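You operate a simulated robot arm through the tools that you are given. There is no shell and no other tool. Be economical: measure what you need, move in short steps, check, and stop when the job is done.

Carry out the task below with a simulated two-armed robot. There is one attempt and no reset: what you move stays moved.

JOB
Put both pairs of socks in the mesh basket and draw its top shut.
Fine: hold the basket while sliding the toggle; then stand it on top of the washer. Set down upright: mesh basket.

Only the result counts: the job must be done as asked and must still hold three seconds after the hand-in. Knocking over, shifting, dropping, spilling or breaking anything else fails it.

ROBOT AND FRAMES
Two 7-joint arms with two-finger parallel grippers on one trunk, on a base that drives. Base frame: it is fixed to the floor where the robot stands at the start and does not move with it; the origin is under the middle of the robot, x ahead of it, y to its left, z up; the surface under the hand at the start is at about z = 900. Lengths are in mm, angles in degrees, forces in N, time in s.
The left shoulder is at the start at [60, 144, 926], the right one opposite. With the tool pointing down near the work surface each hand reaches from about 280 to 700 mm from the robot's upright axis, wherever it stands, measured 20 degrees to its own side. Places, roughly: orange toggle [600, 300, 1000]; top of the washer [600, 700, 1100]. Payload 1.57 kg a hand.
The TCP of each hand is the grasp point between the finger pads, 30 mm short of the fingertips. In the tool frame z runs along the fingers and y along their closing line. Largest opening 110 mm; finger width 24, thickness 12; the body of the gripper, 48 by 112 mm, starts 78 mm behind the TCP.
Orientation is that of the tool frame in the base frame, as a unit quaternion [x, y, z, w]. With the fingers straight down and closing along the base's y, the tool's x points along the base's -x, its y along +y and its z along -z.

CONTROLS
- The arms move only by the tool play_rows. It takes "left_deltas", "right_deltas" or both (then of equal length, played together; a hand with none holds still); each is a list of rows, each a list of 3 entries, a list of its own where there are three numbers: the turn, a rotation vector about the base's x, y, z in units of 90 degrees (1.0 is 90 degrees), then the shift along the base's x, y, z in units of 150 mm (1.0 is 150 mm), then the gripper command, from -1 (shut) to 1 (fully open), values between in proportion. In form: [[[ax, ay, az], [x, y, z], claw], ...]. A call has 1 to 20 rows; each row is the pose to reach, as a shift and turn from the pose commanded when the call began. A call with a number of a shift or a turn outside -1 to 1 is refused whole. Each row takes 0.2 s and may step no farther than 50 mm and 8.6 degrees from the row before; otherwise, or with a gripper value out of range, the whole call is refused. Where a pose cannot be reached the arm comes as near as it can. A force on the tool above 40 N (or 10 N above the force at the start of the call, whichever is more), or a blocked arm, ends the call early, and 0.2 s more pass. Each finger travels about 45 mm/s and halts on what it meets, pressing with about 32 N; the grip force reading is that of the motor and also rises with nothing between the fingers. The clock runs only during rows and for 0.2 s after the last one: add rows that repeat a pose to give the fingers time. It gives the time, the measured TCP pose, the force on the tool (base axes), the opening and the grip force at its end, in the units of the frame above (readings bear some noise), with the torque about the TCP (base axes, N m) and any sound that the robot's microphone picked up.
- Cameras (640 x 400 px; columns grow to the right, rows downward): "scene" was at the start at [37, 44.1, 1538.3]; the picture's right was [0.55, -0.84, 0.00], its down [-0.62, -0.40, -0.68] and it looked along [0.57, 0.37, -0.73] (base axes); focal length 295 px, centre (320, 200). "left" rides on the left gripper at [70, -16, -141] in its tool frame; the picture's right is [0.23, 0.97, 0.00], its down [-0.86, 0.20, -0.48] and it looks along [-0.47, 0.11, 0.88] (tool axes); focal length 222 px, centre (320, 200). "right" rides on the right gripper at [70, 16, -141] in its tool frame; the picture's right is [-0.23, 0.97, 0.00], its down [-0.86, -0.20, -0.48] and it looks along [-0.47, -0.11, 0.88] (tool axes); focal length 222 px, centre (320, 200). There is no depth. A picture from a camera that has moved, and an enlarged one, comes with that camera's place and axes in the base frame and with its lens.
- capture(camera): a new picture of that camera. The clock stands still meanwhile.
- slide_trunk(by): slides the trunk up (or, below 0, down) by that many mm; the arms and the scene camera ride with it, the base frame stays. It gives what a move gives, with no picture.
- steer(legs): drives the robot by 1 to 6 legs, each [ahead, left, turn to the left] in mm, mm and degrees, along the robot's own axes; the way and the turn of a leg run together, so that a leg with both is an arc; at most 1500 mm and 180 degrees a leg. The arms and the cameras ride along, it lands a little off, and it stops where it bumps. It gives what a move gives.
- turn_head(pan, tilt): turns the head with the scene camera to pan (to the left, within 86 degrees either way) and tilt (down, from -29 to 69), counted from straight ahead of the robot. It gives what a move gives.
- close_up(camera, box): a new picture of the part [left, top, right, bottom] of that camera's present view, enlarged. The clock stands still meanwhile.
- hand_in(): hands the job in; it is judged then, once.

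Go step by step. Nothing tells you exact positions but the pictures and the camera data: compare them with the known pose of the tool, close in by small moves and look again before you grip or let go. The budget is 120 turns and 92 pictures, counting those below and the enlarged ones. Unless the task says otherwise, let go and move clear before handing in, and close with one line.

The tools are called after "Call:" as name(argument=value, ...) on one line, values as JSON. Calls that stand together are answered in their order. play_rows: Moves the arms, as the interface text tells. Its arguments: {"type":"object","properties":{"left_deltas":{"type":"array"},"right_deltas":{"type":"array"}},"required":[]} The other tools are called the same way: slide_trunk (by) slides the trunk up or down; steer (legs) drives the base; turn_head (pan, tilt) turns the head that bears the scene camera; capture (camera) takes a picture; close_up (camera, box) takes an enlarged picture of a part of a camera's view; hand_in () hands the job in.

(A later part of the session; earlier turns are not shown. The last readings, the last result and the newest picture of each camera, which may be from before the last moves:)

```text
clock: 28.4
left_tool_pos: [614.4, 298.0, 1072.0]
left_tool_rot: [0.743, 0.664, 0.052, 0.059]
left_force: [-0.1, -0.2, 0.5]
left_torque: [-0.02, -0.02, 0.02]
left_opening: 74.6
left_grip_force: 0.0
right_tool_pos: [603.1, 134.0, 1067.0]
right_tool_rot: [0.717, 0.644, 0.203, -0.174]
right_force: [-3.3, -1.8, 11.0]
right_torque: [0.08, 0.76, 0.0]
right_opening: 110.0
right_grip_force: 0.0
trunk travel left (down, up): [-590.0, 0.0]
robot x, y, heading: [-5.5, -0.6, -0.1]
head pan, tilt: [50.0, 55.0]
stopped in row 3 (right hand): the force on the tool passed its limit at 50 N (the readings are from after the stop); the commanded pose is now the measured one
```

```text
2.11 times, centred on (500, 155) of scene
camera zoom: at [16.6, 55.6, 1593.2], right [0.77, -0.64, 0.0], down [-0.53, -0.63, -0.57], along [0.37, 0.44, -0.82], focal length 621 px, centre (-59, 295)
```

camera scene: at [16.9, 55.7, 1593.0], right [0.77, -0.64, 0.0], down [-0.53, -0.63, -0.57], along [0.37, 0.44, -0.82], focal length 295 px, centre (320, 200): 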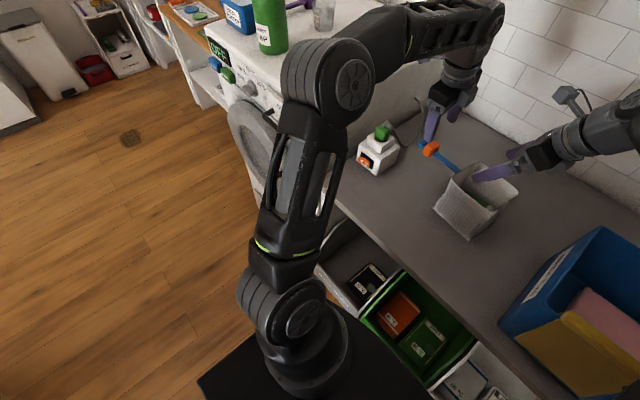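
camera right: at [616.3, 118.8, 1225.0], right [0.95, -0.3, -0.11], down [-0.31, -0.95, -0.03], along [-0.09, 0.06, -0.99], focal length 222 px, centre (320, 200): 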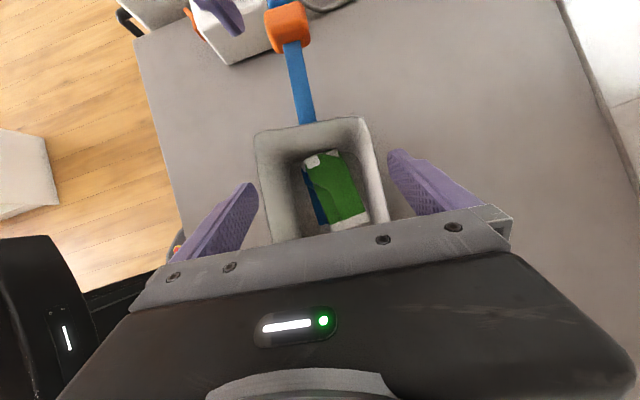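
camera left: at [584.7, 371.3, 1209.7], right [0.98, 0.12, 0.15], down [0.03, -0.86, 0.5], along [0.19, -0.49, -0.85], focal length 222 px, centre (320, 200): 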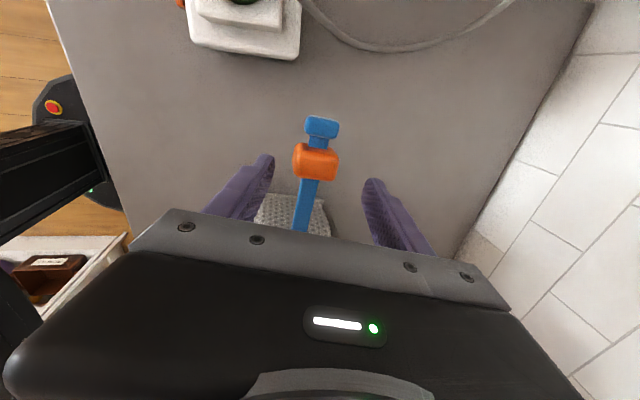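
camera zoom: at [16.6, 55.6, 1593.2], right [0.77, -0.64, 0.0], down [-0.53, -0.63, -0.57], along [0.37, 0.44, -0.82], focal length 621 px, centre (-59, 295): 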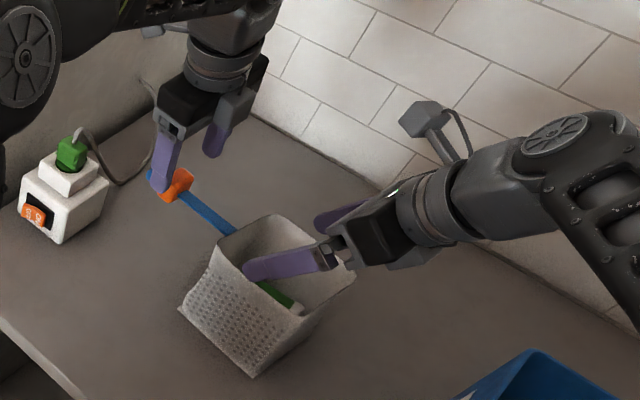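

The right hand's −x fingertip touched the rim top at about z 1041. I'll lift slightly, add 2.7° of yaw, shift 5 mm toward −x and ease down.

Call:
play_rows(right_deltas=[[[0, 0, 0], [0, 0, 0.15], 1], [[0, 0, -0.03], [-0.035, 0.0, 0.15], 1], [[0, 0, -0.03], [-0.035, 0.0, 0.08], 1], [[0, 0, -0.03], [-0.035, 0, 0.03], 1], [[0, 0, -0.03], [-0.035, 0, 0.03], 1]])

Call:
close_up(camera="right", box=[200, 80, 440, 240])

```text
clock: 29.6
left_tool_pos: [614.5, 299.4, 1072.4]
left_tool_rot: [0.743, 0.665, 0.052, 0.058]
left_force: [-0.8, -0.7, -0.2]
left_torque: [0.01, 0.0, -0.01]
left_opening: 74.9
left_grip_force: 0.1
right_tool_pos: [599.2, 133.3, 1068.3]
right_tool_rot: [0.733, 0.627, 0.205, -0.168]
right_force: [-0.4, -0.1, 0.4]
right_torque: [0.05, 0.03, 0.0]
right_opening: 109.9
right_grip_force: 0.0
trunk travel left (down, up): [-590.0, 0.0]
robot x, y, heading: [0.8, 3.0, -0.1]
head pan, tilt: [50.0, 55.0]
```

```text
2.50 times, centred on (320, 160) of right
camera zoom: at [611.0, 118.2, 1226.9], right [0.93, -0.35, -0.11], down [-0.35, -0.94, -0.03], along [-0.09, 0.06, -0.99], focal length 555 px, centre (320, 300)
```

zoom: 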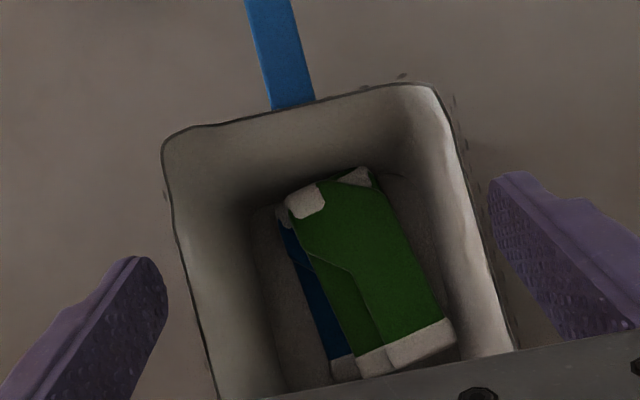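

Gaps are now equal on both sides. I'll descend the right hand and the left hand to grip height.

Call:
play_rows(right_deltas=[[[0, 0, 0], [0, 0, -0.08], 1], [[0, 0, 0], [0, 0.0, -0.16], 1], [[0, 0, 0], [0, 0.0, -0.24], 1], [[0, 0, 0], [0, 0, -0.32], 1], [[0, 0, 0], [0, 0, -0.37], 1], [[0, 0, 0], [0, 0, -0.37], 1]], left_deltas=[[[0, 0, 0], [0, 0, -0.1], 0.36], [[0, 0, 0], [0, 0, -0.2], 0.36], [[0, 0, 0], [0, 0, -0.28], 0.36], [[0, 0, 0], [0, 0, -0.33], 0.36], [[0, 0, 0], [0, 0, -0.33], 0.36], [[0, 0, 0], [0, 0, -0.33], 0.36]])

Call:
capture(camera="right")

Call:
capture(camera="left")

Call:
close_up(camera="scene", box=[400, 60, 600, 250])

```text
clock: 30.1
left_tool_pos: [615.0, 298.3, 1053.6]
left_tool_rot: [0.743, 0.665, 0.052, 0.059]
left_force: [0.9, 0.6, -0.3]
left_torque: [-0.02, 0.04, 0.0]
left_opening: 74.8
left_grip_force: 0.2
right_tool_pos: [601.2, 135.0, 1067.9]
right_tool_rot: [0.731, 0.624, 0.215, -0.17]
right_force: [-4.7, -5.3, 16.8]
right_torque: [0.04, 0.99, 0.17]
right_opening: 110.1
right_grip_force: 0.1
trunk travel left (down, up): [-590.0, 0.0]
robot x, y, heading: [-0.9, 1.0, -0.2]
head pan, tilt: [50.0, 55.0]
stopped in row 2 (right hand): the force on the tool passed its limit at 48 N (the readings are from after the stop); the commanded pose is now the measured one
```

```text
56 pictures are left
camera right: at [611.5, 117.7, 1225.2], right [0.93, -0.35, -0.1], down [-0.35, -0.93, -0.05], along [-0.08, 0.08, -0.99], focal length 222 px, centre (320, 200)
```

right: 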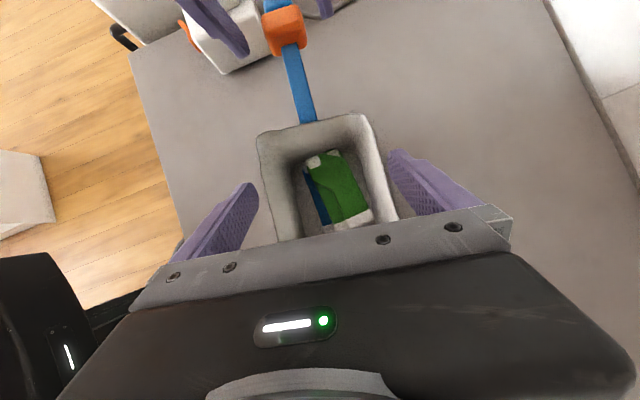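

```text
55 pictures are left
camera left: at [585.4, 371.0, 1191.1], right [0.98, 0.12, 0.15], down [0.03, -0.86, 0.5], along [0.19, -0.49, -0.85], focal length 222 px, centre (320, 200)
```

left: 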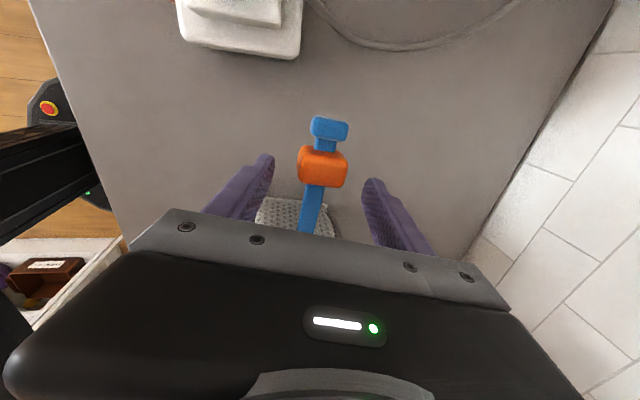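

```text
2.11 times, centred on (500, 155) of scene
camera zoom: at [16.8, 55.8, 1593.1], right [0.77, -0.64, 0.0], down [-0.53, -0.63, -0.57], along [0.37, 0.44, -0.82], focal length 621 px, centre (-59, 295)
```

zoom: 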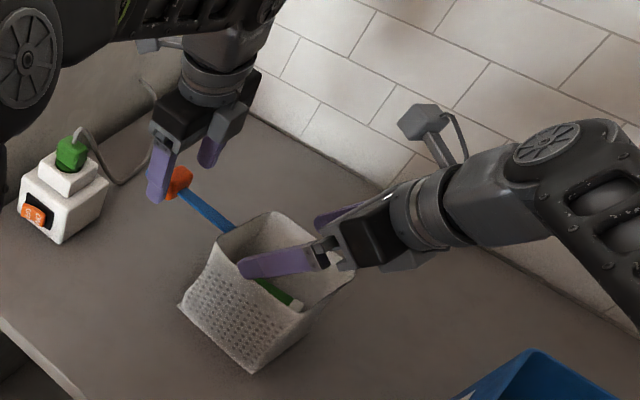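

The basket is as wide as the gripper opening at its base, so spanning it won't work. Instead I'll brace the basket from its −y side with two spread fingertips near rim height, because that resists the toggle's push direction. Right hand: up, back, then down.

Call:
play_rows(right_deltas=[[[0, 0, 0], [0, 0, 0.2], 0.8], [[0, 0, 0], [0, 0.0, 0.4], 0.5], [[0, 0, 0], [-0.02, -0.3, 0.4], 0.2], [[0, 0, 0], [-0.04, -0.6, 0.4], 0.1], [[0, 0, 0], [-0.05, -0.75, 0.35], 0.1], [[0, 0, 0], [-0.05, -0.75, 0.1], 0.1], [[0, 0, 0], [-0.05, -0.75, -0.1], 0.1], [[0, 0, 0], [-0.05, -0.75, -0.17], 0.1], [[0, 0, 0], [-0.05, -0.75, -0.17], 0.1]])

Call:
capture(camera="right")

Call:
close_up(camera="scene", box=[400, 60, 600, 250])

```text
clock: 32.1
left_tool_pos: [616.3, 297.7, 1054.6]
left_tool_rot: [0.743, 0.665, 0.052, 0.058]
left_force: [-0.5, -0.1, -0.3]
left_torque: [0.01, 0.01, 0.0]
left_opening: 74.4
left_grip_force: 0.1
right_tool_pos: [593.2, 22.7, 1039.5]
right_tool_rot: [0.731, 0.626, 0.213, -0.17]
right_force: [0.0, 0.0, 0.5]
right_torque: [-0.01, -0.01, 0.0]
right_opening: 60.3
right_grip_force: 0.0
trunk travel left (down, up): [-590.0, 0.0]
robot x, y, heading: [-0.2, 1.7, -0.3]
head pan, tilt: [50.0, 55.0]
```

```text
53 pictures are left
camera right: at [603.3, 4.9, 1196.2], right [0.93, -0.35, -0.1], down [-0.35, -0.93, -0.04], along [-0.08, 0.08, -0.99], focal length 222 px, centre (320, 200)
```

right: 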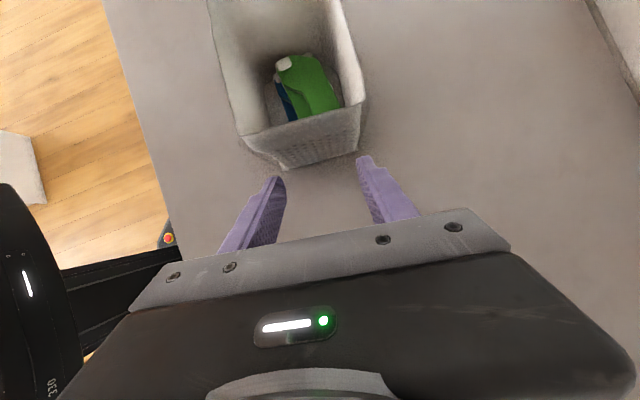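

```text
2.11 times, centred on (500, 155) of scene
camera zoom: at [16.9, 55.7, 1593.0], right [0.77, -0.64, 0.0], down [-0.53, -0.63, -0.57], along [0.37, 0.44, -0.82], focal length 621 px, centre (-59, 295)
```

zoom: 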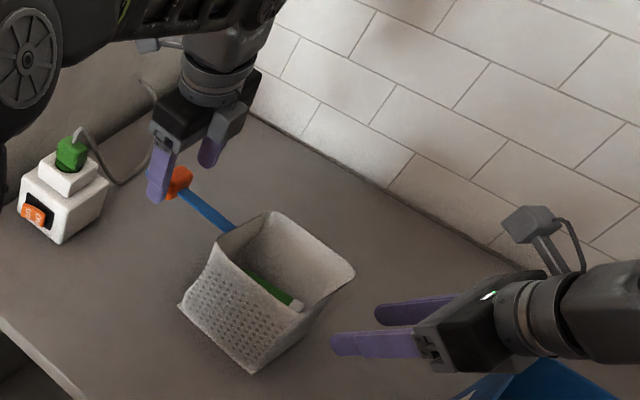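

I'll now lower the left hand onto the toggle and grip it.

Call:
play_rows(left_deltas=[[[0, 0, 0], [0.02, 0.02, -0.08], 0.36], [[0, 0, 0], [0.02, 0.02, -0.14], 0.36], [[0, 0, 0], [0.02, 0.02, -0.2], 0.36], [[0, 0, 0], [0.02, 0.02, -0.2], 0.36]])

Call:
capture(camera="left")

Call:
close_up(camera="scene", box=[390, 90, 520, 180])

```text
clock: 33.1
left_tool_pos: [617.7, 301.1, 1025.3]
left_tool_rot: [0.743, 0.664, 0.052, 0.059]
left_force: [0.6, -0.2, 0.7]
left_torque: [0.04, -0.02, 0.03]
left_opening: 74.5
left_grip_force: 0.1
right_tool_pos: [592.3, 21.3, 1038.4]
right_tool_rot: [0.732, 0.624, 0.213, -0.17]
right_force: [0.1, 0.7, 0.0]
right_torque: [0.0, 0.02, -0.01]
right_opening: 60.5
right_grip_force: 0.0
trunk travel left (down, up): [-590.0, 0.0]
robot x, y, heading: [0.1, 0.1, -0.0]
head pan, tilt: [50.0, 55.0]
```

```text
51 pictures are left
camera left: at [588.3, 374.0, 1161.3], right [0.98, 0.12, 0.15], down [0.03, -0.86, 0.5], along [0.19, -0.49, -0.85], focal length 222 px, centre (320, 200)
```

left: 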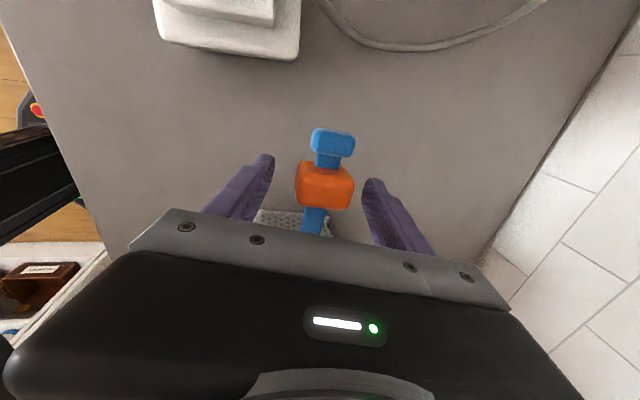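

```text
4.44 times, centred on (455, 135) of scene
camera zoom: at [16.8, 55.6, 1593.0], right [0.77, -0.64, 0.0], down [-0.53, -0.63, -0.57], along [0.37, 0.44, -0.82], focal length 1312 px, centre (-280, 489)
```

zoom: 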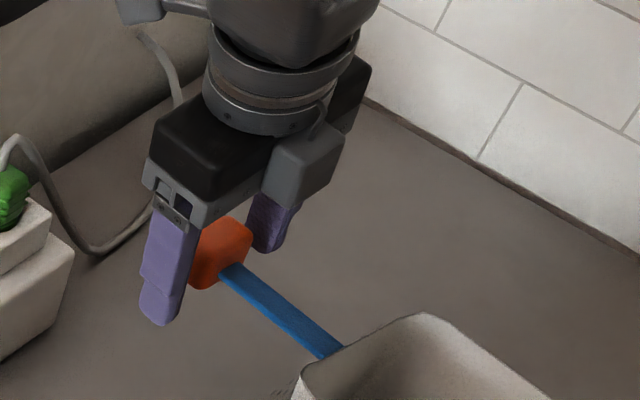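

Call:
play_rows(left_deltas=[[[0, 0, 0], [0.015, 0.02, 0], 0.1], [[0, 0, 0], [0.015, 0.02, 0], -0.1], [[0, 0, 0], [0.015, 0.02, 0], -0.4], [[0, 0, 0], [0.015, 0.02, 0], -0.4], [[0, 0, 0], [0.015, 0.02, 0], -0.4], [[0, 0, 0], [0.015, 0.02, 0], -0.4]])

Call:
capture(camera="left")

Call:
capture(camera="right")

```text
clock: 34.5
left_tool_pos: [620.0, 304.4, 1025.2]
left_tool_rot: [0.743, 0.664, 0.053, 0.058]
left_force: [-2.3, 0.3, 4.2]
left_torque: [-0.13, 0.63, -0.14]
left_opening: 43.0
left_grip_force: 32.0
right_tool_pos: [593.4, 22.3, 1039.9]
right_tool_rot: [0.731, 0.626, 0.212, -0.17]
right_force: [0.0, -0.5, 0.0]
right_torque: [0.02, 0.02, 0.03]
right_opening: 60.4
right_grip_force: 0.1
trunk travel left (down, up): [-590.0, 0.0]
robot x, y, heading: [-1.1, 0.3, -0.1]
head pan, tilt: [50.0, 55.0]
```

```text
49 pictures are left
camera left: at [589.8, 376.8, 1161.6], right [0.98, 0.12, 0.15], down [0.03, -0.86, 0.5], along [0.19, -0.49, -0.85], focal length 222 px, centre (320, 200)
```

left: 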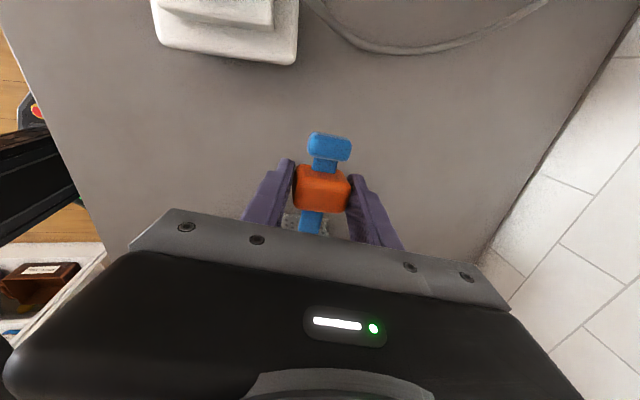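

```text
48 pictures are left
camera right: at [603.0, 4.9, 1196.8], right [0.93, -0.35, -0.1], down [-0.35, -0.93, -0.04], along [-0.08, 0.08, -0.99], focal length 222 px, centre (320, 200)
```

right: 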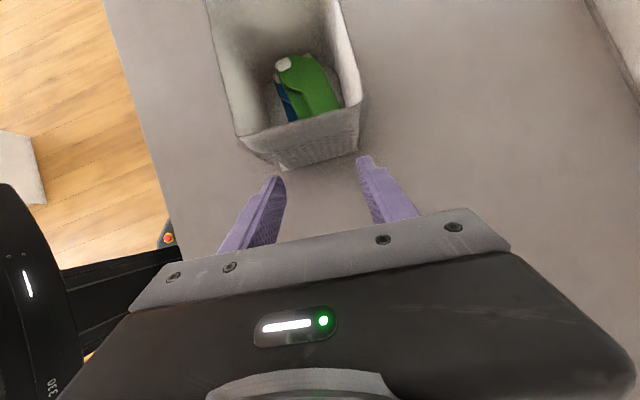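

The toggle is gripped. I'll ease the right fingertips toward the −y wall.

Call:
play_rows(right_deltas=[[[0, 0, 0], [0.006, 0.05, 0], 0.1], [[0, 0, 0], [0.012, 0.1, 0], 0.1], [[0, 0, 0], [0.015, 0.13, 0], 0.1], [[0, 0, 0], [0.015, 0.13, 0], 0.1]])

Call:
close_up(camera="right", box=[200, 60, 440, 220])

Call:
close_up(camera="scene", box=[400, 100, 600, 250])

```text
clock: 35.5
left_tool_pos: [619.7, 304.3, 1024.8]
left_tool_rot: [0.743, 0.665, 0.052, 0.059]
left_force: [-2.8, -0.4, 5.0]
left_torque: [-0.24, 0.75, -0.16]
left_opening: 42.9
left_grip_force: 31.9
right_tool_pos: [595.9, 41.0, 1038.4]
right_tool_rot: [0.731, 0.625, 0.214, -0.17]
right_force: [0.4, -0.4, 0.0]
right_torque: [-0.01, 0.0, 0.02]
right_opening: 60.6
right_grip_force: 0.1
trunk travel left (down, up): [-590.0, 0.0]
robot x, y, heading: [1.6, -1.5, -0.1]
head pan, tilt: [50.0, 55.0]
```

```text
2.50 times, centred on (320, 140) of right
camera zoom: at [606.0, 25.0, 1196.3], right [0.93, -0.35, -0.1], down [-0.35, -0.93, -0.05], along [-0.08, 0.08, -0.99], focal length 555 px, centre (320, 350)
```

zoom: 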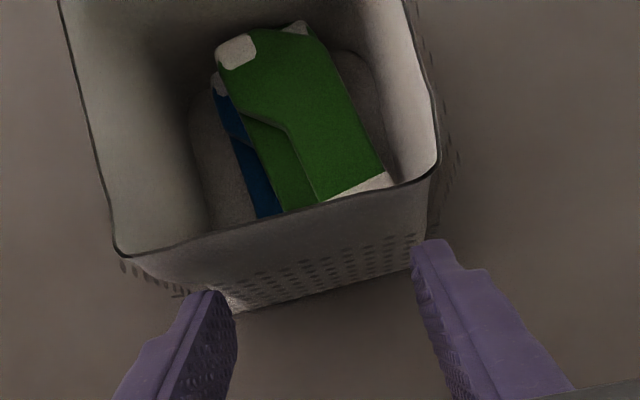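

```text
2.67 times, centred on (500, 175) of scene
camera zoom: at [16.3, 55.5, 1593.1], right [0.77, -0.64, 0.0], down [-0.53, -0.63, -0.57], along [0.37, 0.44, -0.82], focal length 787 px, centre (-160, 267)
```

zoom: 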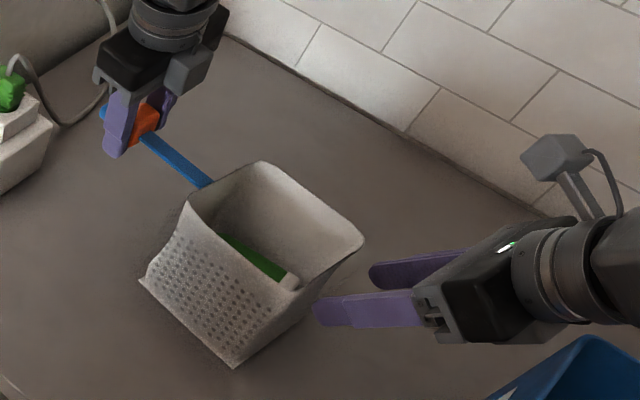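

Call:
play_rows(right_deltas=[[[0, 0, 0], [-0.06, 0.0, 0], 0.1], [[0, 0, 0], [-0.06, 0.02, 0], 0.1], [[0, 0, 0], [-0.06, 0.04, 0], 0.1], [[0, 0, 0], [-0.06, 0.06, 0], 0.1], [[0, 0, 0], [-0.06, 0.075, 0], 0.1], [[0, 0, 0], [-0.06, 0.075, 0], 0.1]])

Call:
close_up(camera="right", box=[200, 60, 440, 220])

```text
clock: 36.9
left_tool_pos: [619.8, 305.0, 1025.3]
left_tool_rot: [0.744, 0.664, 0.052, 0.058]
left_force: [-2.6, -0.2, 5.6]
left_torque: [-0.62, 0.68, -0.15]
left_opening: 42.8
left_grip_force: 31.8
right_tool_pos: [585.5, 52.3, 1040.1]
right_tool_rot: [0.731, 0.625, 0.215, -0.171]
right_force: [0.3, -4.6, 0.8]
right_torque: [-0.05, -0.06, 0.11]
right_opening: 59.5
right_grip_force: 0.1
trunk travel left (down, up): [-590.0, 0.0]
robot x, y, heading: [-1.3, -0.7, -0.1]
head pan, tilt: [50.0, 55.0]
```

```text
2.50 times, centred on (320, 140) of right
camera zoom: at [596.3, 35.7, 1196.9], right [0.93, -0.35, -0.1], down [-0.35, -0.93, -0.05], along [-0.08, 0.08, -0.99], focal length 555 px, centre (320, 350)
```

zoom: 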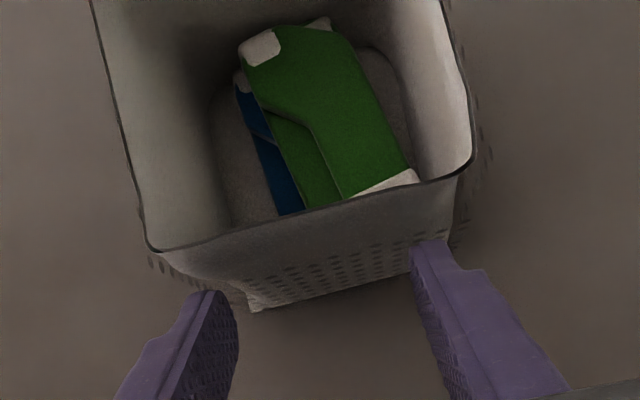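

Contact at about 4.6 N. I'll slide the toggle toward the basket in small steps.

Call:
play_rows(left_deltas=[[[0, 0, 0], [-0.005, -0.04, 0], -0.4], [[0, 0, 0], [-0.011, -0.08, 0], -0.4], [[0, 0, 0], [-0.017, -0.12, 0], -0.4], [[0, 0, 0], [-0.022, -0.16, 0], -0.4], [[0, 0, 0], [-0.028, -0.2, 0], -0.4], [[0, 0, 0], [-0.028, -0.2, 0], -0.4]])

Call:
capture(camera="right")

Call:
capture(camera="left")

```text
clock: 38.3
left_tool_pos: [616.2, 272.1, 1025.9]
left_tool_rot: [0.744, 0.663, 0.053, 0.059]
left_force: [-0.5, -0.1, 10.6]
left_torque: [-0.36, 0.79, -0.07]
left_opening: 42.9
left_grip_force: 31.8
right_tool_pos: [586.0, 52.7, 1038.8]
right_tool_rot: [0.731, 0.626, 0.214, -0.171]
right_force: [0.0, -1.1, 0.2]
right_torque: [-0.01, 0.05, 0.03]
right_opening: 60.3
right_grip_force: 0.0
trunk travel left (down, up): [-590.0, 0.0]
robot x, y, heading: [0.3, -1.7, 0.0]
head pan, tilt: [50.0, 55.0]
```

```text
44 pictures are left
camera right: at [595.9, 36.0, 1197.2], right [0.93, -0.35, -0.1], down [-0.35, -0.93, -0.05], along [-0.08, 0.08, -0.99], focal length 222 px, centre (320, 200)
```

right: 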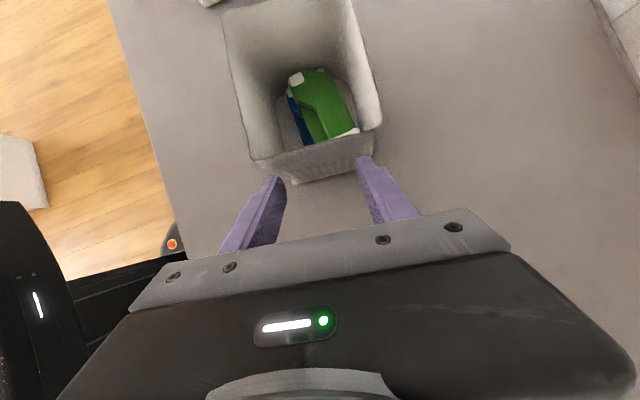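

```text
43 pictures are left
camera left: at [585.7, 344.9, 1161.8], right [0.98, 0.12, 0.15], down [0.02, -0.86, 0.5], along [0.19, -0.49, -0.85], focal length 222 px, centre (320, 200)
```

left: 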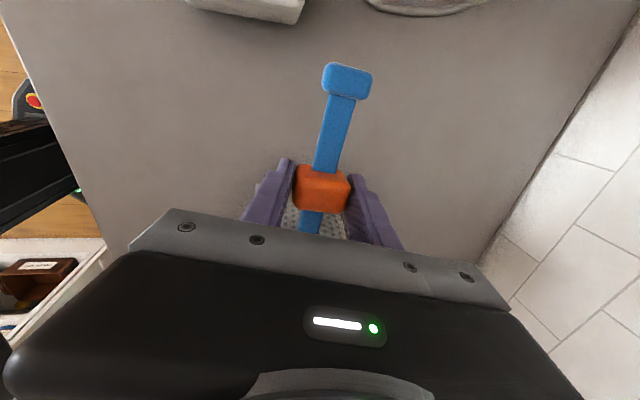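

The toggle is sliding along the strap and the basket is still. I'll continue.

Call:
play_rows(left_deltas=[[[0, 0, 0], [-0.006, -0.04, 0.01], -0.4], [[0, 0, 0], [-0.011, -0.08, 0.01], -0.4], [[0, 0, 0], [-0.017, -0.12, 0.01], -0.4], [[0, 0, 0], [-0.022, -0.16, 0.01], -0.4], [[0, 0, 0], [-0.028, -0.2, 0.01], -0.4], [[0, 0, 0], [-0.034, -0.24, 0.01], -0.4], [[0, 0, 0], [-0.039, -0.28, 0.01], -0.4], [[0, 0, 0], [-0.045, -0.32, 0.01], -0.4], [[0, 0, 0], [-0.045, -0.32, 0.01], -0.4]])

Call:
capture(camera="right")

Call:
capture(camera="left")

```text
clock: 40.3
left_tool_pos: [610.0, 227.9, 1025.3]
left_tool_rot: [0.743, 0.665, 0.054, 0.057]
left_force: [6.9, 25.4, 6.9]
left_torque: [0.15, 0.77, -0.25]
left_opening: 42.0
left_grip_force: 32.3
right_tool_pos: [586.1, 49.7, 1038.4]
right_tool_rot: [0.732, 0.625, 0.212, -0.168]
right_force: [-9.0, -24.2, 1.4]
right_torque: [-0.46, -0.03, 0.94]
right_opening: 63.6
right_grip_force: 1.8
trunk travel left (down, up): [-590.0, 0.0]
robot x, y, heading: [-2.8, 0.6, -0.1]
head pan, tilt: [50.0, 55.0]
```

```text
42 pictures are left
camera right: at [596.6, 34.0, 1195.8], right [0.93, -0.35, -0.1], down [-0.35, -0.93, -0.04], along [-0.08, 0.07, -0.99], focal length 222 px, centre (320, 200)
```

right: 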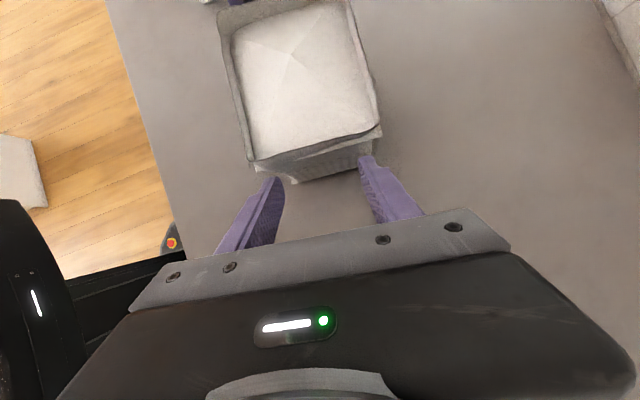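

```text
41 pictures are left
camera left: at [579.0, 300.8, 1162.5], right [0.98, 0.12, 0.15], down [0.03, -0.87, 0.5], along [0.19, -0.49, -0.85], focal length 222 px, centre (320, 200)
```

left: 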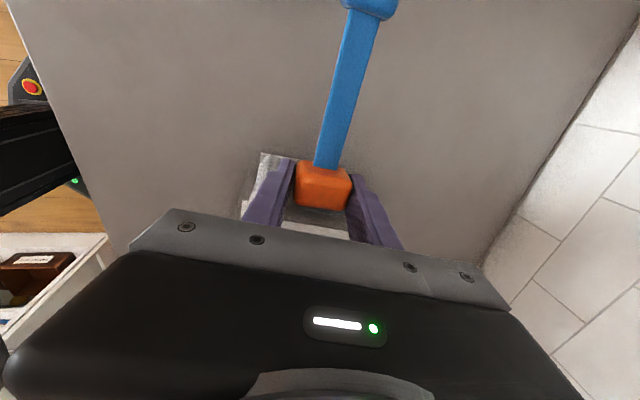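

The top is drawn shut and the toggle is hard on its stop at 25 N. I'll relax the push, back the right hand off a little and inspect the lid.

Call:
play_rows(left_deltas=[[[0, 0, 0], [0.002, 0.015, 0], -0.4], [[0, 0, 0], [0.002, 0.015, 0], -0.4], [[0, 0, 0], [0.002, 0.015, 0], -0.4], [[0, 0, 0], [0.002, 0.015, 0], -0.4]], right_deltas=[[[0, 0, 0], [0, -0.05, 0], 0.1], [[0, 0, 0], [0, -0.1, 0.1], 0.1], [[0, 0, 0], [0, -0.1, 0.3], 0.1], [[0, 0, 0], [0, 0, 0.5], 0.1]])

Call:
close_up(camera="right", box=[180, 0, 440, 220])

Call:
close_up(camera="scene", box=[410, 110, 550, 250])

```text
clock: 41.3
left_tool_pos: [608.6, 228.0, 1024.6]
left_tool_rot: [0.744, 0.663, 0.052, 0.059]
left_force: [-1.7, 1.0, 9.4]
left_torque: [0.01, 0.85, -0.04]
left_opening: 41.3
left_grip_force: 32.0
right_tool_pos: [585.0, 54.3, 1115.8]
right_tool_rot: [0.731, 0.625, 0.214, -0.171]
right_force: [0.5, 0.3, 0.3]
right_torque: [-0.01, 0.02, -0.02]
right_opening: 60.6
right_grip_force: 0.0
trunk travel left (down, up): [-590.0, 0.0]
robot x, y, heading: [1.2, 3.1, -0.3]
head pan, tilt: [50.0, 55.0]
```

```text
1.82 times, centred on (310, 110) of right
camera zoom: at [595.9, 37.7, 1272.2], right [0.93, -0.35, -0.1], down [-0.35, -0.93, -0.05], along [-0.08, 0.08, -0.99], focal length 404 px, centre (338, 364)
```

zoom: 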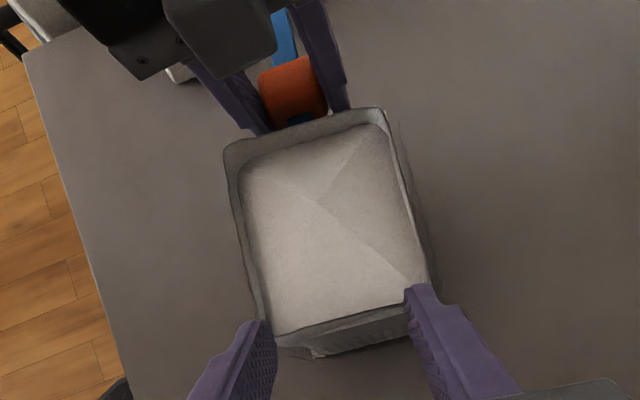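

```text
2.86 times, centred on (480, 180) of scene
camera zoom: at [15.7, 55.8, 1593.0], right [0.77, -0.64, 0.0], down [-0.53, -0.63, -0.57], along [0.37, 0.44, -0.82], focal length 843 px, centre (-137, 257)
```

zoom: 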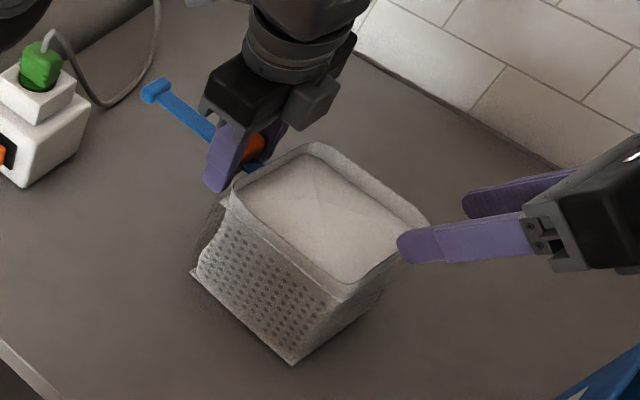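

The lid is closed and slightly recessed in the rim. For carrying, I'll keep the left hand on the toggle and pinch the opposite (−y) rim wall with the right hand. First I'll reorient the right hand clear of the basket.

Call:
play_rows(right_deltas=[[[-0.06, 0.009, 0], [-0.05, -0.1, 0.05], 0.1], [[-0.14, 0.022, 0], [-0.25, -0.25, 0.1], 0.1], [[-0.22, 0.035, 0], [-0.45, -0.4, 0.15], 0.1], [[-0.3, 0.047, 0], [-0.65, -0.5, 0.15], 0.1], [[-0.329, 0.052, 0], [-0.8, -0.55, 0.15], 0.1], [[-0.329, 0.052, 0], [-0.8, -0.55, 0.15], 0.1]])

Call:
play_rows(right_deltas=[[[0, 0, 0.09], [0, 0, 0], 0.1], [[0, 0, 0.18], [0, 0, 0], 0.1], [[0, 0, 0.27], [0, 0, 0], 0.1], [[0, 0, 0.36], [0, 0, 0], 0.1], [[0, 0, 0.45], [0, 0, 0], 0.1], [[0, 0, 0.54], [0, 0, 0], 0.1], [[0, 0, 0.63], [0, 0, 0], 0], [[0, 0, 0.72], [0, 0, 0], 0], [[0, 0, 0.81], [0, 0, 0], 0], [[0, 0, 0.9], [0, 0, 0], 0], [[0, 0, 0.99], [0, 0, 0], 0], [[0, 0, 1], [0, 0, 0], 0]])

Call:
play_rows(right_deltas=[[[-0.013, -0.08, 0], [0.1, 0.1, 0], 0], [[-0.026, -0.16, 0], [0.25, 0.25, 0], 0], [[-0.039, -0.24, 0], [0.4, 0.4, 0], 0], [[-0.052, -0.329, 0], [0.55, 0.55, 0], 0], [[-0.052, -0.329, 0], [0.65, 0.65, 0], 0], [[-0.052, -0.329, 0], [0.7, 0.7, 0], 0], [[-0.052, -0.329, 0], [0.7, 0.7, 0], 0]])

Call:
capture(camera="right")

```text
clock: 42.7
left_tool_pos: [608.9, 227.4, 1025.5]
left_tool_rot: [0.743, 0.665, 0.052, 0.058]
left_force: [-2.3, 0.9, 8.2]
left_torque: [0.13, 0.88, -0.08]
left_opening: 41.3
left_grip_force: 31.8
right_tool_pos: [466.9, -30.3, 1135.6]
right_tool_rot: [0.759, 0.651, 0.017, -0.001]
right_force: [-0.1, 0.3, -0.3]
right_torque: [0.0, -0.02, 0.0]
right_opening: 60.6
right_grip_force: 0.1
trunk travel left (down, up): [-590.0, 0.0]
robot x, y, heading: [1.4, 2.3, -0.3]
head pan, tilt: [50.0, 55.0]
```

```text
clock: 45.3
left_tool_pos: [610.1, 228.3, 1025.5]
left_tool_rot: [0.743, 0.664, 0.053, 0.059]
left_force: [-3.2, 0.5, 6.1]
left_torque: [0.11, 0.88, -0.06]
left_opening: 40.7
left_grip_force: 32.1
right_tool_pos: [465.2, -30.2, 1137.7]
right_tool_rot: [0.075, 0.997, 0.009, -0.013]
right_force: [0.3, 0.4, 1.1]
right_torque: [-0.02, -0.02, 0.01]
right_opening: 54.9
right_grip_force: 0.1
trunk travel left (down, up): [-590.0, 0.0]
robot x, y, heading: [-1.3, 0.5, -0.3]
head pan, tilt: [50.0, 55.0]
```

```text
clock: 46.9
left_tool_pos: [608.7, 229.0, 1025.3]
left_tool_rot: [0.743, 0.665, 0.052, 0.058]
left_force: [-2.7, -0.2, 6.1]
left_torque: [0.1, 0.9, -0.09]
left_opening: 41.0
left_grip_force: 32.0
right_tool_pos: [571.8, 75.7, 1136.3]
right_tool_rot: [0.071, 0.967, -0.011, 0.245]
right_force: [-0.7, -0.4, 1.0]
right_torque: [0.03, 0.0, 0.02]
right_opening: 55.3
right_grip_force: 0.1
trunk travel left (down, up): [-590.0, 0.0]
robot x, y, heading: [-2.0, -0.3, 0.1]
head pan, tilt: [50.0, 55.0]
```

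```text
38 pictures are left
camera right: at [445.3, 108.9, 1228.8], right [0.34, 0.93, 0.12], down [0.49, -0.28, 0.82], along [0.8, -0.22, -0.55], focal length 222 px, centre (320, 200)
```

right: 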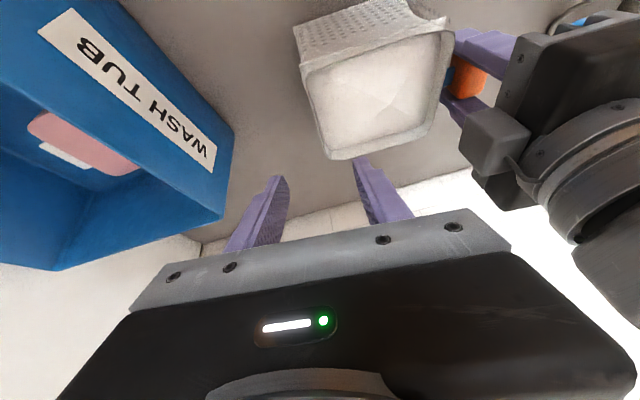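

Call:
play_rows(right_deltas=[[[0, 0, 0], [0.06, 0.02, -0.1], -0.3], [[0, 0, 0], [0.12, 0.024, -0.25], -0.4], [[0, 0, 0], [0.12, 0.024, -0.4], -0.4], [[0, 0, 0], [0.12, 0.024, -0.44], -0.4], [[0, 0, 0], [0.12, 0.024, -0.44], -0.4]])

Call:
close_up(camera="right", box=[200, 20, 480, 220])

Call:
close_up(camera="scene", box=[410, 110, 570, 250])

```text
clock: 48.1
left_tool_pos: [609.3, 227.9, 1025.5]
left_tool_rot: [0.743, 0.665, 0.053, 0.058]
left_force: [-2.5, -0.3, 6.5]
left_torque: [0.12, 0.83, -0.07]
left_opening: 40.9
left_grip_force: 31.8
right_tool_pos: [589.3, 79.5, 1071.3]
right_tool_rot: [0.071, 0.967, -0.01, 0.244]
right_force: [-1.2, 0.0, -0.1]
right_torque: [-0.01, 0.0, -0.02]
right_opening: 33.0
right_grip_force: 0.0
trunk travel left (down, up): [-590.0, 0.0]
robot x, y, heading: [-1.7, 0.3, -0.2]
head pan, tilt: [50.0, 55.0]
```

```text
2.00 times, centred on (340, 120) of right
camera zoom: at [463.3, 111.7, 1163.2], right [0.34, 0.93, 0.12], down [0.49, -0.28, 0.82], along [0.8, -0.22, -0.55], focal length 444 px, centre (280, 360)
```

zoom: 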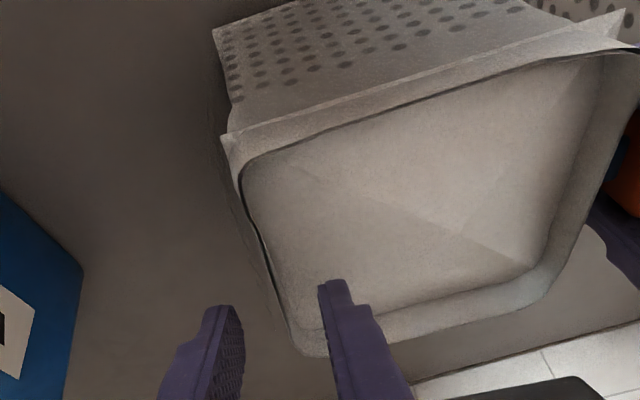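

```text
2.86 times, centred on (490, 180) of scene
camera zoom: at [15.9, 55.5, 1593.1], right [0.77, -0.64, 0.0], down [-0.53, -0.63, -0.57], along [0.37, 0.44, -0.82], focal length 843 px, centre (-166, 257)
```

zoom: 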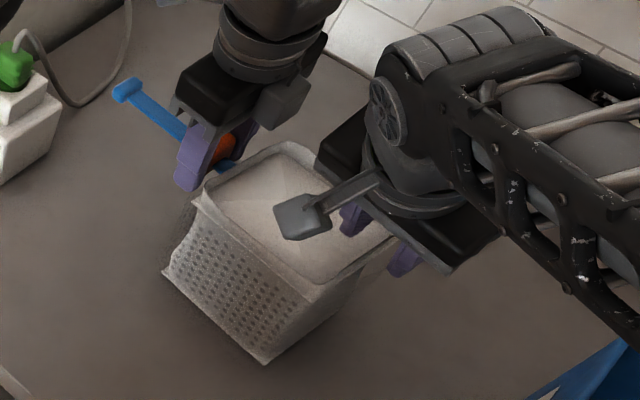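

The fingers straddle the −y rim. I'll ease down until light contact or z≈1048.

Call:
play_rows(right_deltas=[[[0, 0, 0], [-0.06, 0, 0], -0.4], [[0, 0, 0], [-0.06, 0, -0.05], -0.4], [[0, 0, 0], [-0.06, 0.0, -0.09], -0.4], [[0, 0, 0], [-0.06, 0, -0.12], -0.4], [[0, 0, 0], [-0.06, 0, -0.15], -0.4], [[0, 0, 0], [-0.06, 0, -0.15], -0.4]])

Call:
close_up(camera="right", box=[200, 20, 480, 220])

```text
clock: 49.5
left_tool_pos: [609.4, 228.6, 1024.8]
left_tool_rot: [0.743, 0.665, 0.052, 0.058]
left_force: [-3.3, 0.8, 8.3]
left_torque: [0.15, 0.86, -0.07]
left_opening: 41.0
left_grip_force: 31.9
right_tool_pos: [579.5, 79.4, 1049.3]
right_tool_rot: [0.072, 0.967, -0.011, 0.244]
right_force: [-0.5, -0.4, -0.3]
right_torque: [0.02, 0.03, 0.04]
right_opening: 32.9
right_grip_force: 0.0
trunk travel left (down, up): [-590.0, 0.0]
robot x, y, heading: [-3.3, 0.0, 0.2]
head pan, tilt: [50.0, 55.0]
```

```text
2.00 times, centred on (340, 120) of right
camera zoom: at [455.1, 112.1, 1139.8], right [0.34, 0.93, 0.12], down [0.49, -0.28, 0.82], along [0.8, -0.22, -0.55], focal length 444 px, centre (280, 360)
```

zoom: 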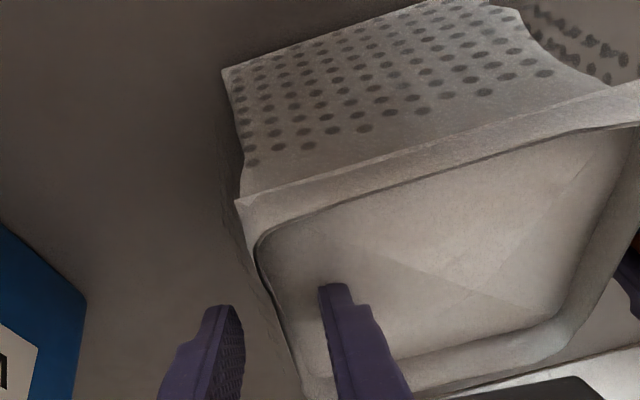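

Call:
play_rows(right_deltas=[[[0, 0, 0], [0, 0, -0.02], -0.4], [[0, 0, 0], [0, 0, -0.05], -0.4], [[0, 0, 0], [0, 0.0, -0.08], -0.4], [[0, 0, 0], [0, 0, -0.11], -0.4], [[0, 0, 0], [0, 0, -0.11], -0.4]])

Call:
close_up(camera="right", box=[200, 20, 480, 220])

```text
clock: 50.7
left_tool_pos: [609.9, 228.2, 1025.4]
left_tool_rot: [0.743, 0.665, 0.053, 0.059]
left_force: [-1.7, 1.3, 8.2]
left_torque: [0.14, 0.83, -0.07]
left_opening: 40.8
left_grip_force: 31.9
right_tool_pos: [580.6, 77.9, 1032.3]
right_tool_rot: [0.072, 0.967, -0.011, 0.245]
right_force: [-0.6, 0.4, -0.2]
right_torque: [-0.01, -0.04, 0.02]
right_opening: 32.8
right_grip_force: 0.0
trunk travel left (down, up): [-590.0, 0.0]
robot x, y, heading: [-4.0, -0.7, -0.2]
head pan, tilt: [50.0, 55.0]
```

```text
2.00 times, centred on (340, 120) of right
camera zoom: at [455.0, 111.7, 1123.8], right [0.34, 0.93, 0.12], down [0.49, -0.28, 0.82], along [0.8, -0.22, -0.55], focal length 444 px, centre (280, 360)
```

zoom: 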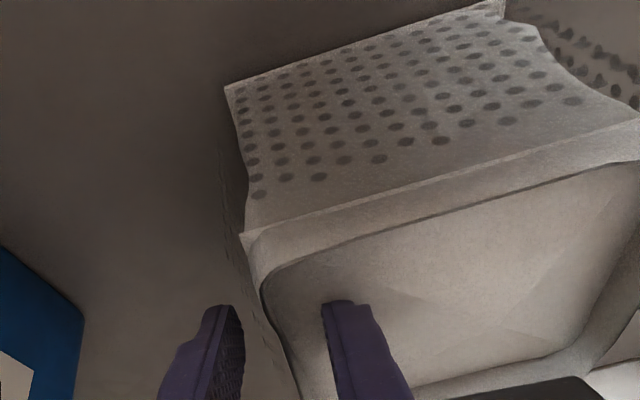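

Call:
play_rows(right_deltas=[[[0, 0, 0], [0, -0.01, 0], -0.5], [[0, 0, 0], [0, -0.01, 0], -0.6], [[0, 0, 0], [0, -0.01, 0], -0.7], [[0, 0, 0], [0, -0.01, 0], -0.8], [[0, 0, 0], [0, -0.01, 0], -0.9], [[0, 0, 0], [0, -0.01, 0], -1], [[0, 0, 0], [0, -0.01, 0], -1], [[0, 0, 0], [0, -0.01, 0], -1]])

Call:
close_up(camera="right", box=[200, 20, 480, 220])

```text
clock: 52.5
left_tool_pos: [610.0, 227.1, 1025.1]
left_tool_rot: [0.744, 0.664, 0.053, 0.059]
left_force: [-2.0, 1.1, 8.5]
left_torque: [0.65, 0.82, -0.15]
left_opening: 40.6
left_grip_force: 31.7
right_tool_pos: [580.9, 75.1, 1031.6]
right_tool_rot: [0.072, 0.967, -0.012, 0.245]
right_force: [1.2, -5.4, 0.6]
right_torque: [-1.21, -0.18, 0.15]
right_opening: 5.8
right_grip_force: 26.0
trunk travel left (down, up): [-590.0, 0.0]
robot x, y, heading: [-0.5, -1.0, 0.1]
head pan, tilt: [50.0, 55.0]
```

```text
2.00 times, centred on (340, 120) of right
camera zoom: at [455.4, 109.3, 1123.4], right [0.34, 0.93, 0.12], down [0.49, -0.28, 0.82], along [0.8, -0.22, -0.55], focal length 444 px, centre (280, 360)
```

zoom: 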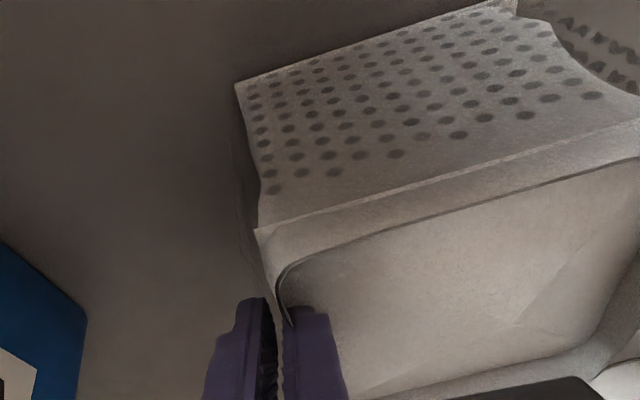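

The wall is pinched (5.8 mm, 26 N). I'll test-lift both hands together by 12 mm.

Call:
play_rows(right_deltas=[[[0, 0, 0], [0, 0, 0.03], -1], [[0, 0, 0], [0, 0, 0.06], -1], [[0, 0, 0], [0, 0, 0.08], -1], [[0, 0, 0], [0, 0, 0.08], -1]], left_deltas=[[[0, 0, 0], [0, 0, 0.03], -0.4], [[0, 0, 0], [0, 0, 0.06], -0.4], [[0, 0, 0], [0, 0, 0.08], -0.4], [[0, 0, 0], [0, 0, 0.08], -0.4]])

Call:
close_up(camera="scene", box=[410, 110, 570, 250])

```text
clock: 53.5
left_tool_pos: [611.2, 227.9, 1037.3]
left_tool_rot: [0.743, 0.665, 0.053, 0.059]
left_force: [-0.1, -0.6, 3.0]
left_torque: [0.52, 0.77, -0.31]
left_opening: 40.6
left_grip_force: 32.0
right_tool_pos: [580.5, 78.1, 1043.5]
right_tool_rot: [0.071, 0.967, -0.011, 0.244]
right_force: [0.5, 0.6, -6.1]
right_torque: [-1.19, -0.61, 0.17]
right_opening: 6.1
right_grip_force: 25.3
trunk travel left (down, up): [-590.0, 0.0]
robot x, y, heading: [-2.0, -2.9, -0.5]
head pan, tilt: [50.0, 55.0]
```

```text
2.86 times, centred on (490, 180) of scene
camera zoom: at [17.3, 55.8, 1593.0], right [0.77, -0.64, 0.0], down [-0.53, -0.63, -0.57], along [0.37, 0.44, -0.82], focal length 843 px, centre (-166, 257)
```

zoom: 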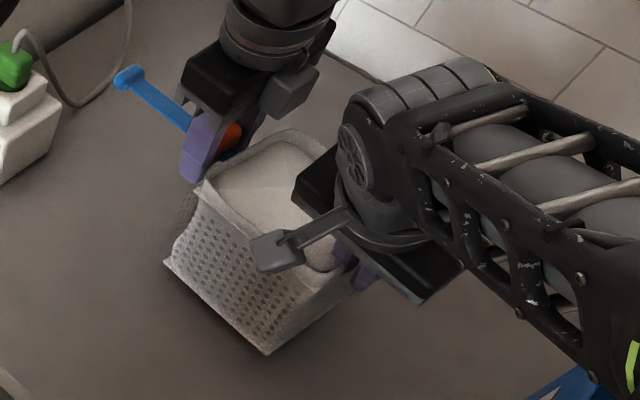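

The basket lifts cleanly, at about 3 N in total. I'll bring it back toward the robot and up, and look at the washer top.

Call:
play_rows(right_deltas=[[[0, 0, 0], [-0.08, 0, 0.05], -1], [[0, 0, 0], [-0.18, 0, 0.1], -1], [[0, 0, 0], [-0.28, 0, 0.16], -1], [[0, 0, 0], [-0.38, 0, 0.22], -1], [[0, 0, 0], [-0.48, 0, 0.28], -1], [[0, 0, 0], [-0.58, 0, 0.34], -1], [[0, 0, 0], [-0.68, 0, 0.4], -1], [[0, 0, 0], [-0.78, 0, 0.46], -1], [[0, 0, 0], [-0.88, 0, 0.52], -1], [[0, 0, 0], [-0.96, 0, 0.56], -1], [[0, 0, 0], [-1, 0, 0.6], -1], [[0, 0, 0], [-1, 0, 0.6], -1]], left_deltas=[[[0, 0, 0], [-0.08, 0, 0.05], -0.4], [[0, 0, 0], [-0.18, 0, 0.1], -0.4], [[0, 0, 0], [-0.28, 0, 0.16], -0.4], [[0, 0, 0], [-0.38, 0, 0.22], -0.4], [[0, 0, 0], [-0.48, 0, 0.28], -0.4], [[0, 0, 0], [-0.58, 0, 0.34], -0.4], [[0, 0, 0], [-0.68, 0, 0.4], -0.4], [[0, 0, 0], [-0.78, 0, 0.46], -0.4], [[0, 0, 0], [-0.88, 0, 0.52], -0.4], [[0, 0, 0], [-0.96, 0, 0.56], -0.4], [[0, 0, 0], [-1, 0, 0.6], -0.4], [[0, 0, 0], [-1, 0, 0.6], -0.4]])

Call:
turn_head(pan=55, tilt=35)

Call:
capture(camera="scene")

Call:
capture(camera="left")

```text
clock: 56.1
left_tool_pos: [460.4, 230.3, 1128.1]
left_tool_rot: [0.743, 0.665, 0.052, 0.059]
left_force: [-1.1, 0.5, 10.9]
left_torque: [-0.65, 0.94, -0.36]
left_opening: 40.5
left_grip_force: 32.2
right_tool_pos: [431.5, 77.6, 1132.8]
right_tool_rot: [0.071, 0.967, -0.012, 0.245]
right_force: [1.4, -1.0, -13.5]
right_torque: [-1.16, -0.55, 0.18]
right_opening: 5.6
right_grip_force: 25.7
trunk travel left (down, up): [-590.0, 0.0]
robot x, y, heading: [2.6, -0.8, -0.4]
head pan, tilt: [50.0, 55.0]
```

```text
clock: 56.9
left_tool_pos: [460.4, 229.6, 1128.2]
left_tool_rot: [0.743, 0.664, 0.053, 0.058]
left_force: [0.3, 0.8, 9.8]
left_torque: [-0.55, 0.8, -0.08]
left_opening: 40.2
left_grip_force: 32.3
right_tool_pos: [430.4, 78.1, 1132.6]
right_tool_rot: [0.071, 0.967, -0.012, 0.244]
right_force: [-0.9, 0.3, -12.8]
right_torque: [-1.18, -0.42, 0.18]
right_opening: 5.7
right_grip_force: 25.7
trunk travel left (down, up): [-590.0, 0.0]
robot x, y, heading: [-0.8, -0.9, 0.2]
head pan, tilt: [55.0, 35.0]
```

```text
31 pictures are left
camera scene: at [21.3, 72.7, 1621.2], right [0.82, -0.57, 0.0], down [-0.33, -0.47, -0.82], along [0.47, 0.67, -0.57], focal length 295 px, centre (320, 200)
```

scene: 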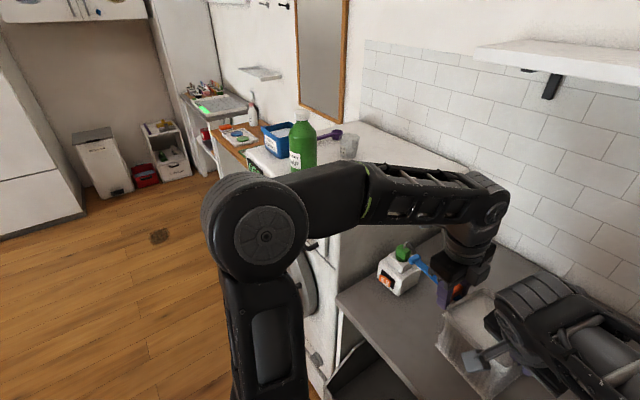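

```text
30 pictures are left
camera left: at [430.0, 302.1, 1264.7], right [0.98, 0.12, 0.15], down [0.03, -0.86, 0.5], along [0.19, -0.49, -0.85], focal length 222 px, centre (320, 200)
```

left: 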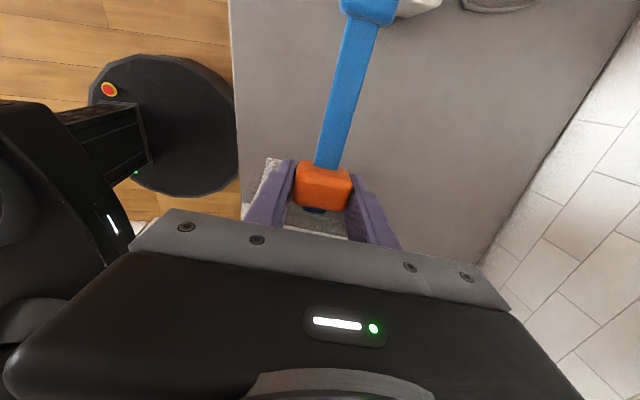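

The washer top triangulates to z≈1100, with free space near (550,640). I'll raise the basket further and check reach, easing the right hand about 2 mm relative to the left to reduce internal load.

Call:
play_rows(right_deltas=[[[0, 0, 0], [-0.02, 0, 0.04], -1], [[0, 0, 0], [-0.06, 0, 0.13], -1], [[0, 0, 0], [-0.1, 0, 0.23], -1], [[0, 0, 0], [-0.14, 0, 0.33], -1], [[0, 0, 0], [-0.18, 0, 0.43], -1], [[0, 0, 0], [-0.2, 0, 0.485], -1], [[0, 0, 0], [-0.2, 0, 0.485], -1]], left_deltas=[[[0, 0, 0], [-0.02, 0, 0.05], -0.4], [[0, 0, 0], [-0.06, 0, 0.145], -0.4], [[0, 0, 0], [-0.1, 0, 0.245], -0.4], [[0, 0, 0], [-0.14, 0, 0.345], -0.4], [[0, 0, 0], [-0.18, 0, 0.445], -0.4], [[0, 0, 0], [-0.2, 0, 0.5], -0.4], [[0, 0, 0], [-0.2, 0, 0.5], -0.4]])

```text
clock: 58.5
left_tool_pos: [429.8, 227.5, 1202.5]
left_tool_rot: [0.744, 0.664, 0.052, 0.059]
left_force: [-0.9, 0.2, -1.6]
left_torque: [1.17, 0.77, -0.3]
left_opening: 39.7
left_grip_force: 32.1
right_tool_pos: [399.7, 76.3, 1207.8]
right_tool_rot: [0.072, 0.967, -0.011, 0.244]
right_force: [0.5, 0.6, -0.3]
right_torque: [-1.04, -0.75, 0.2]
right_opening: 5.7
right_grip_force: 25.5
trunk travel left (down, up): [-590.0, 0.0]
robot x, y, heading: [-0.2, 1.9, -0.3]
head pan, tilt: [55.0, 35.0]
```

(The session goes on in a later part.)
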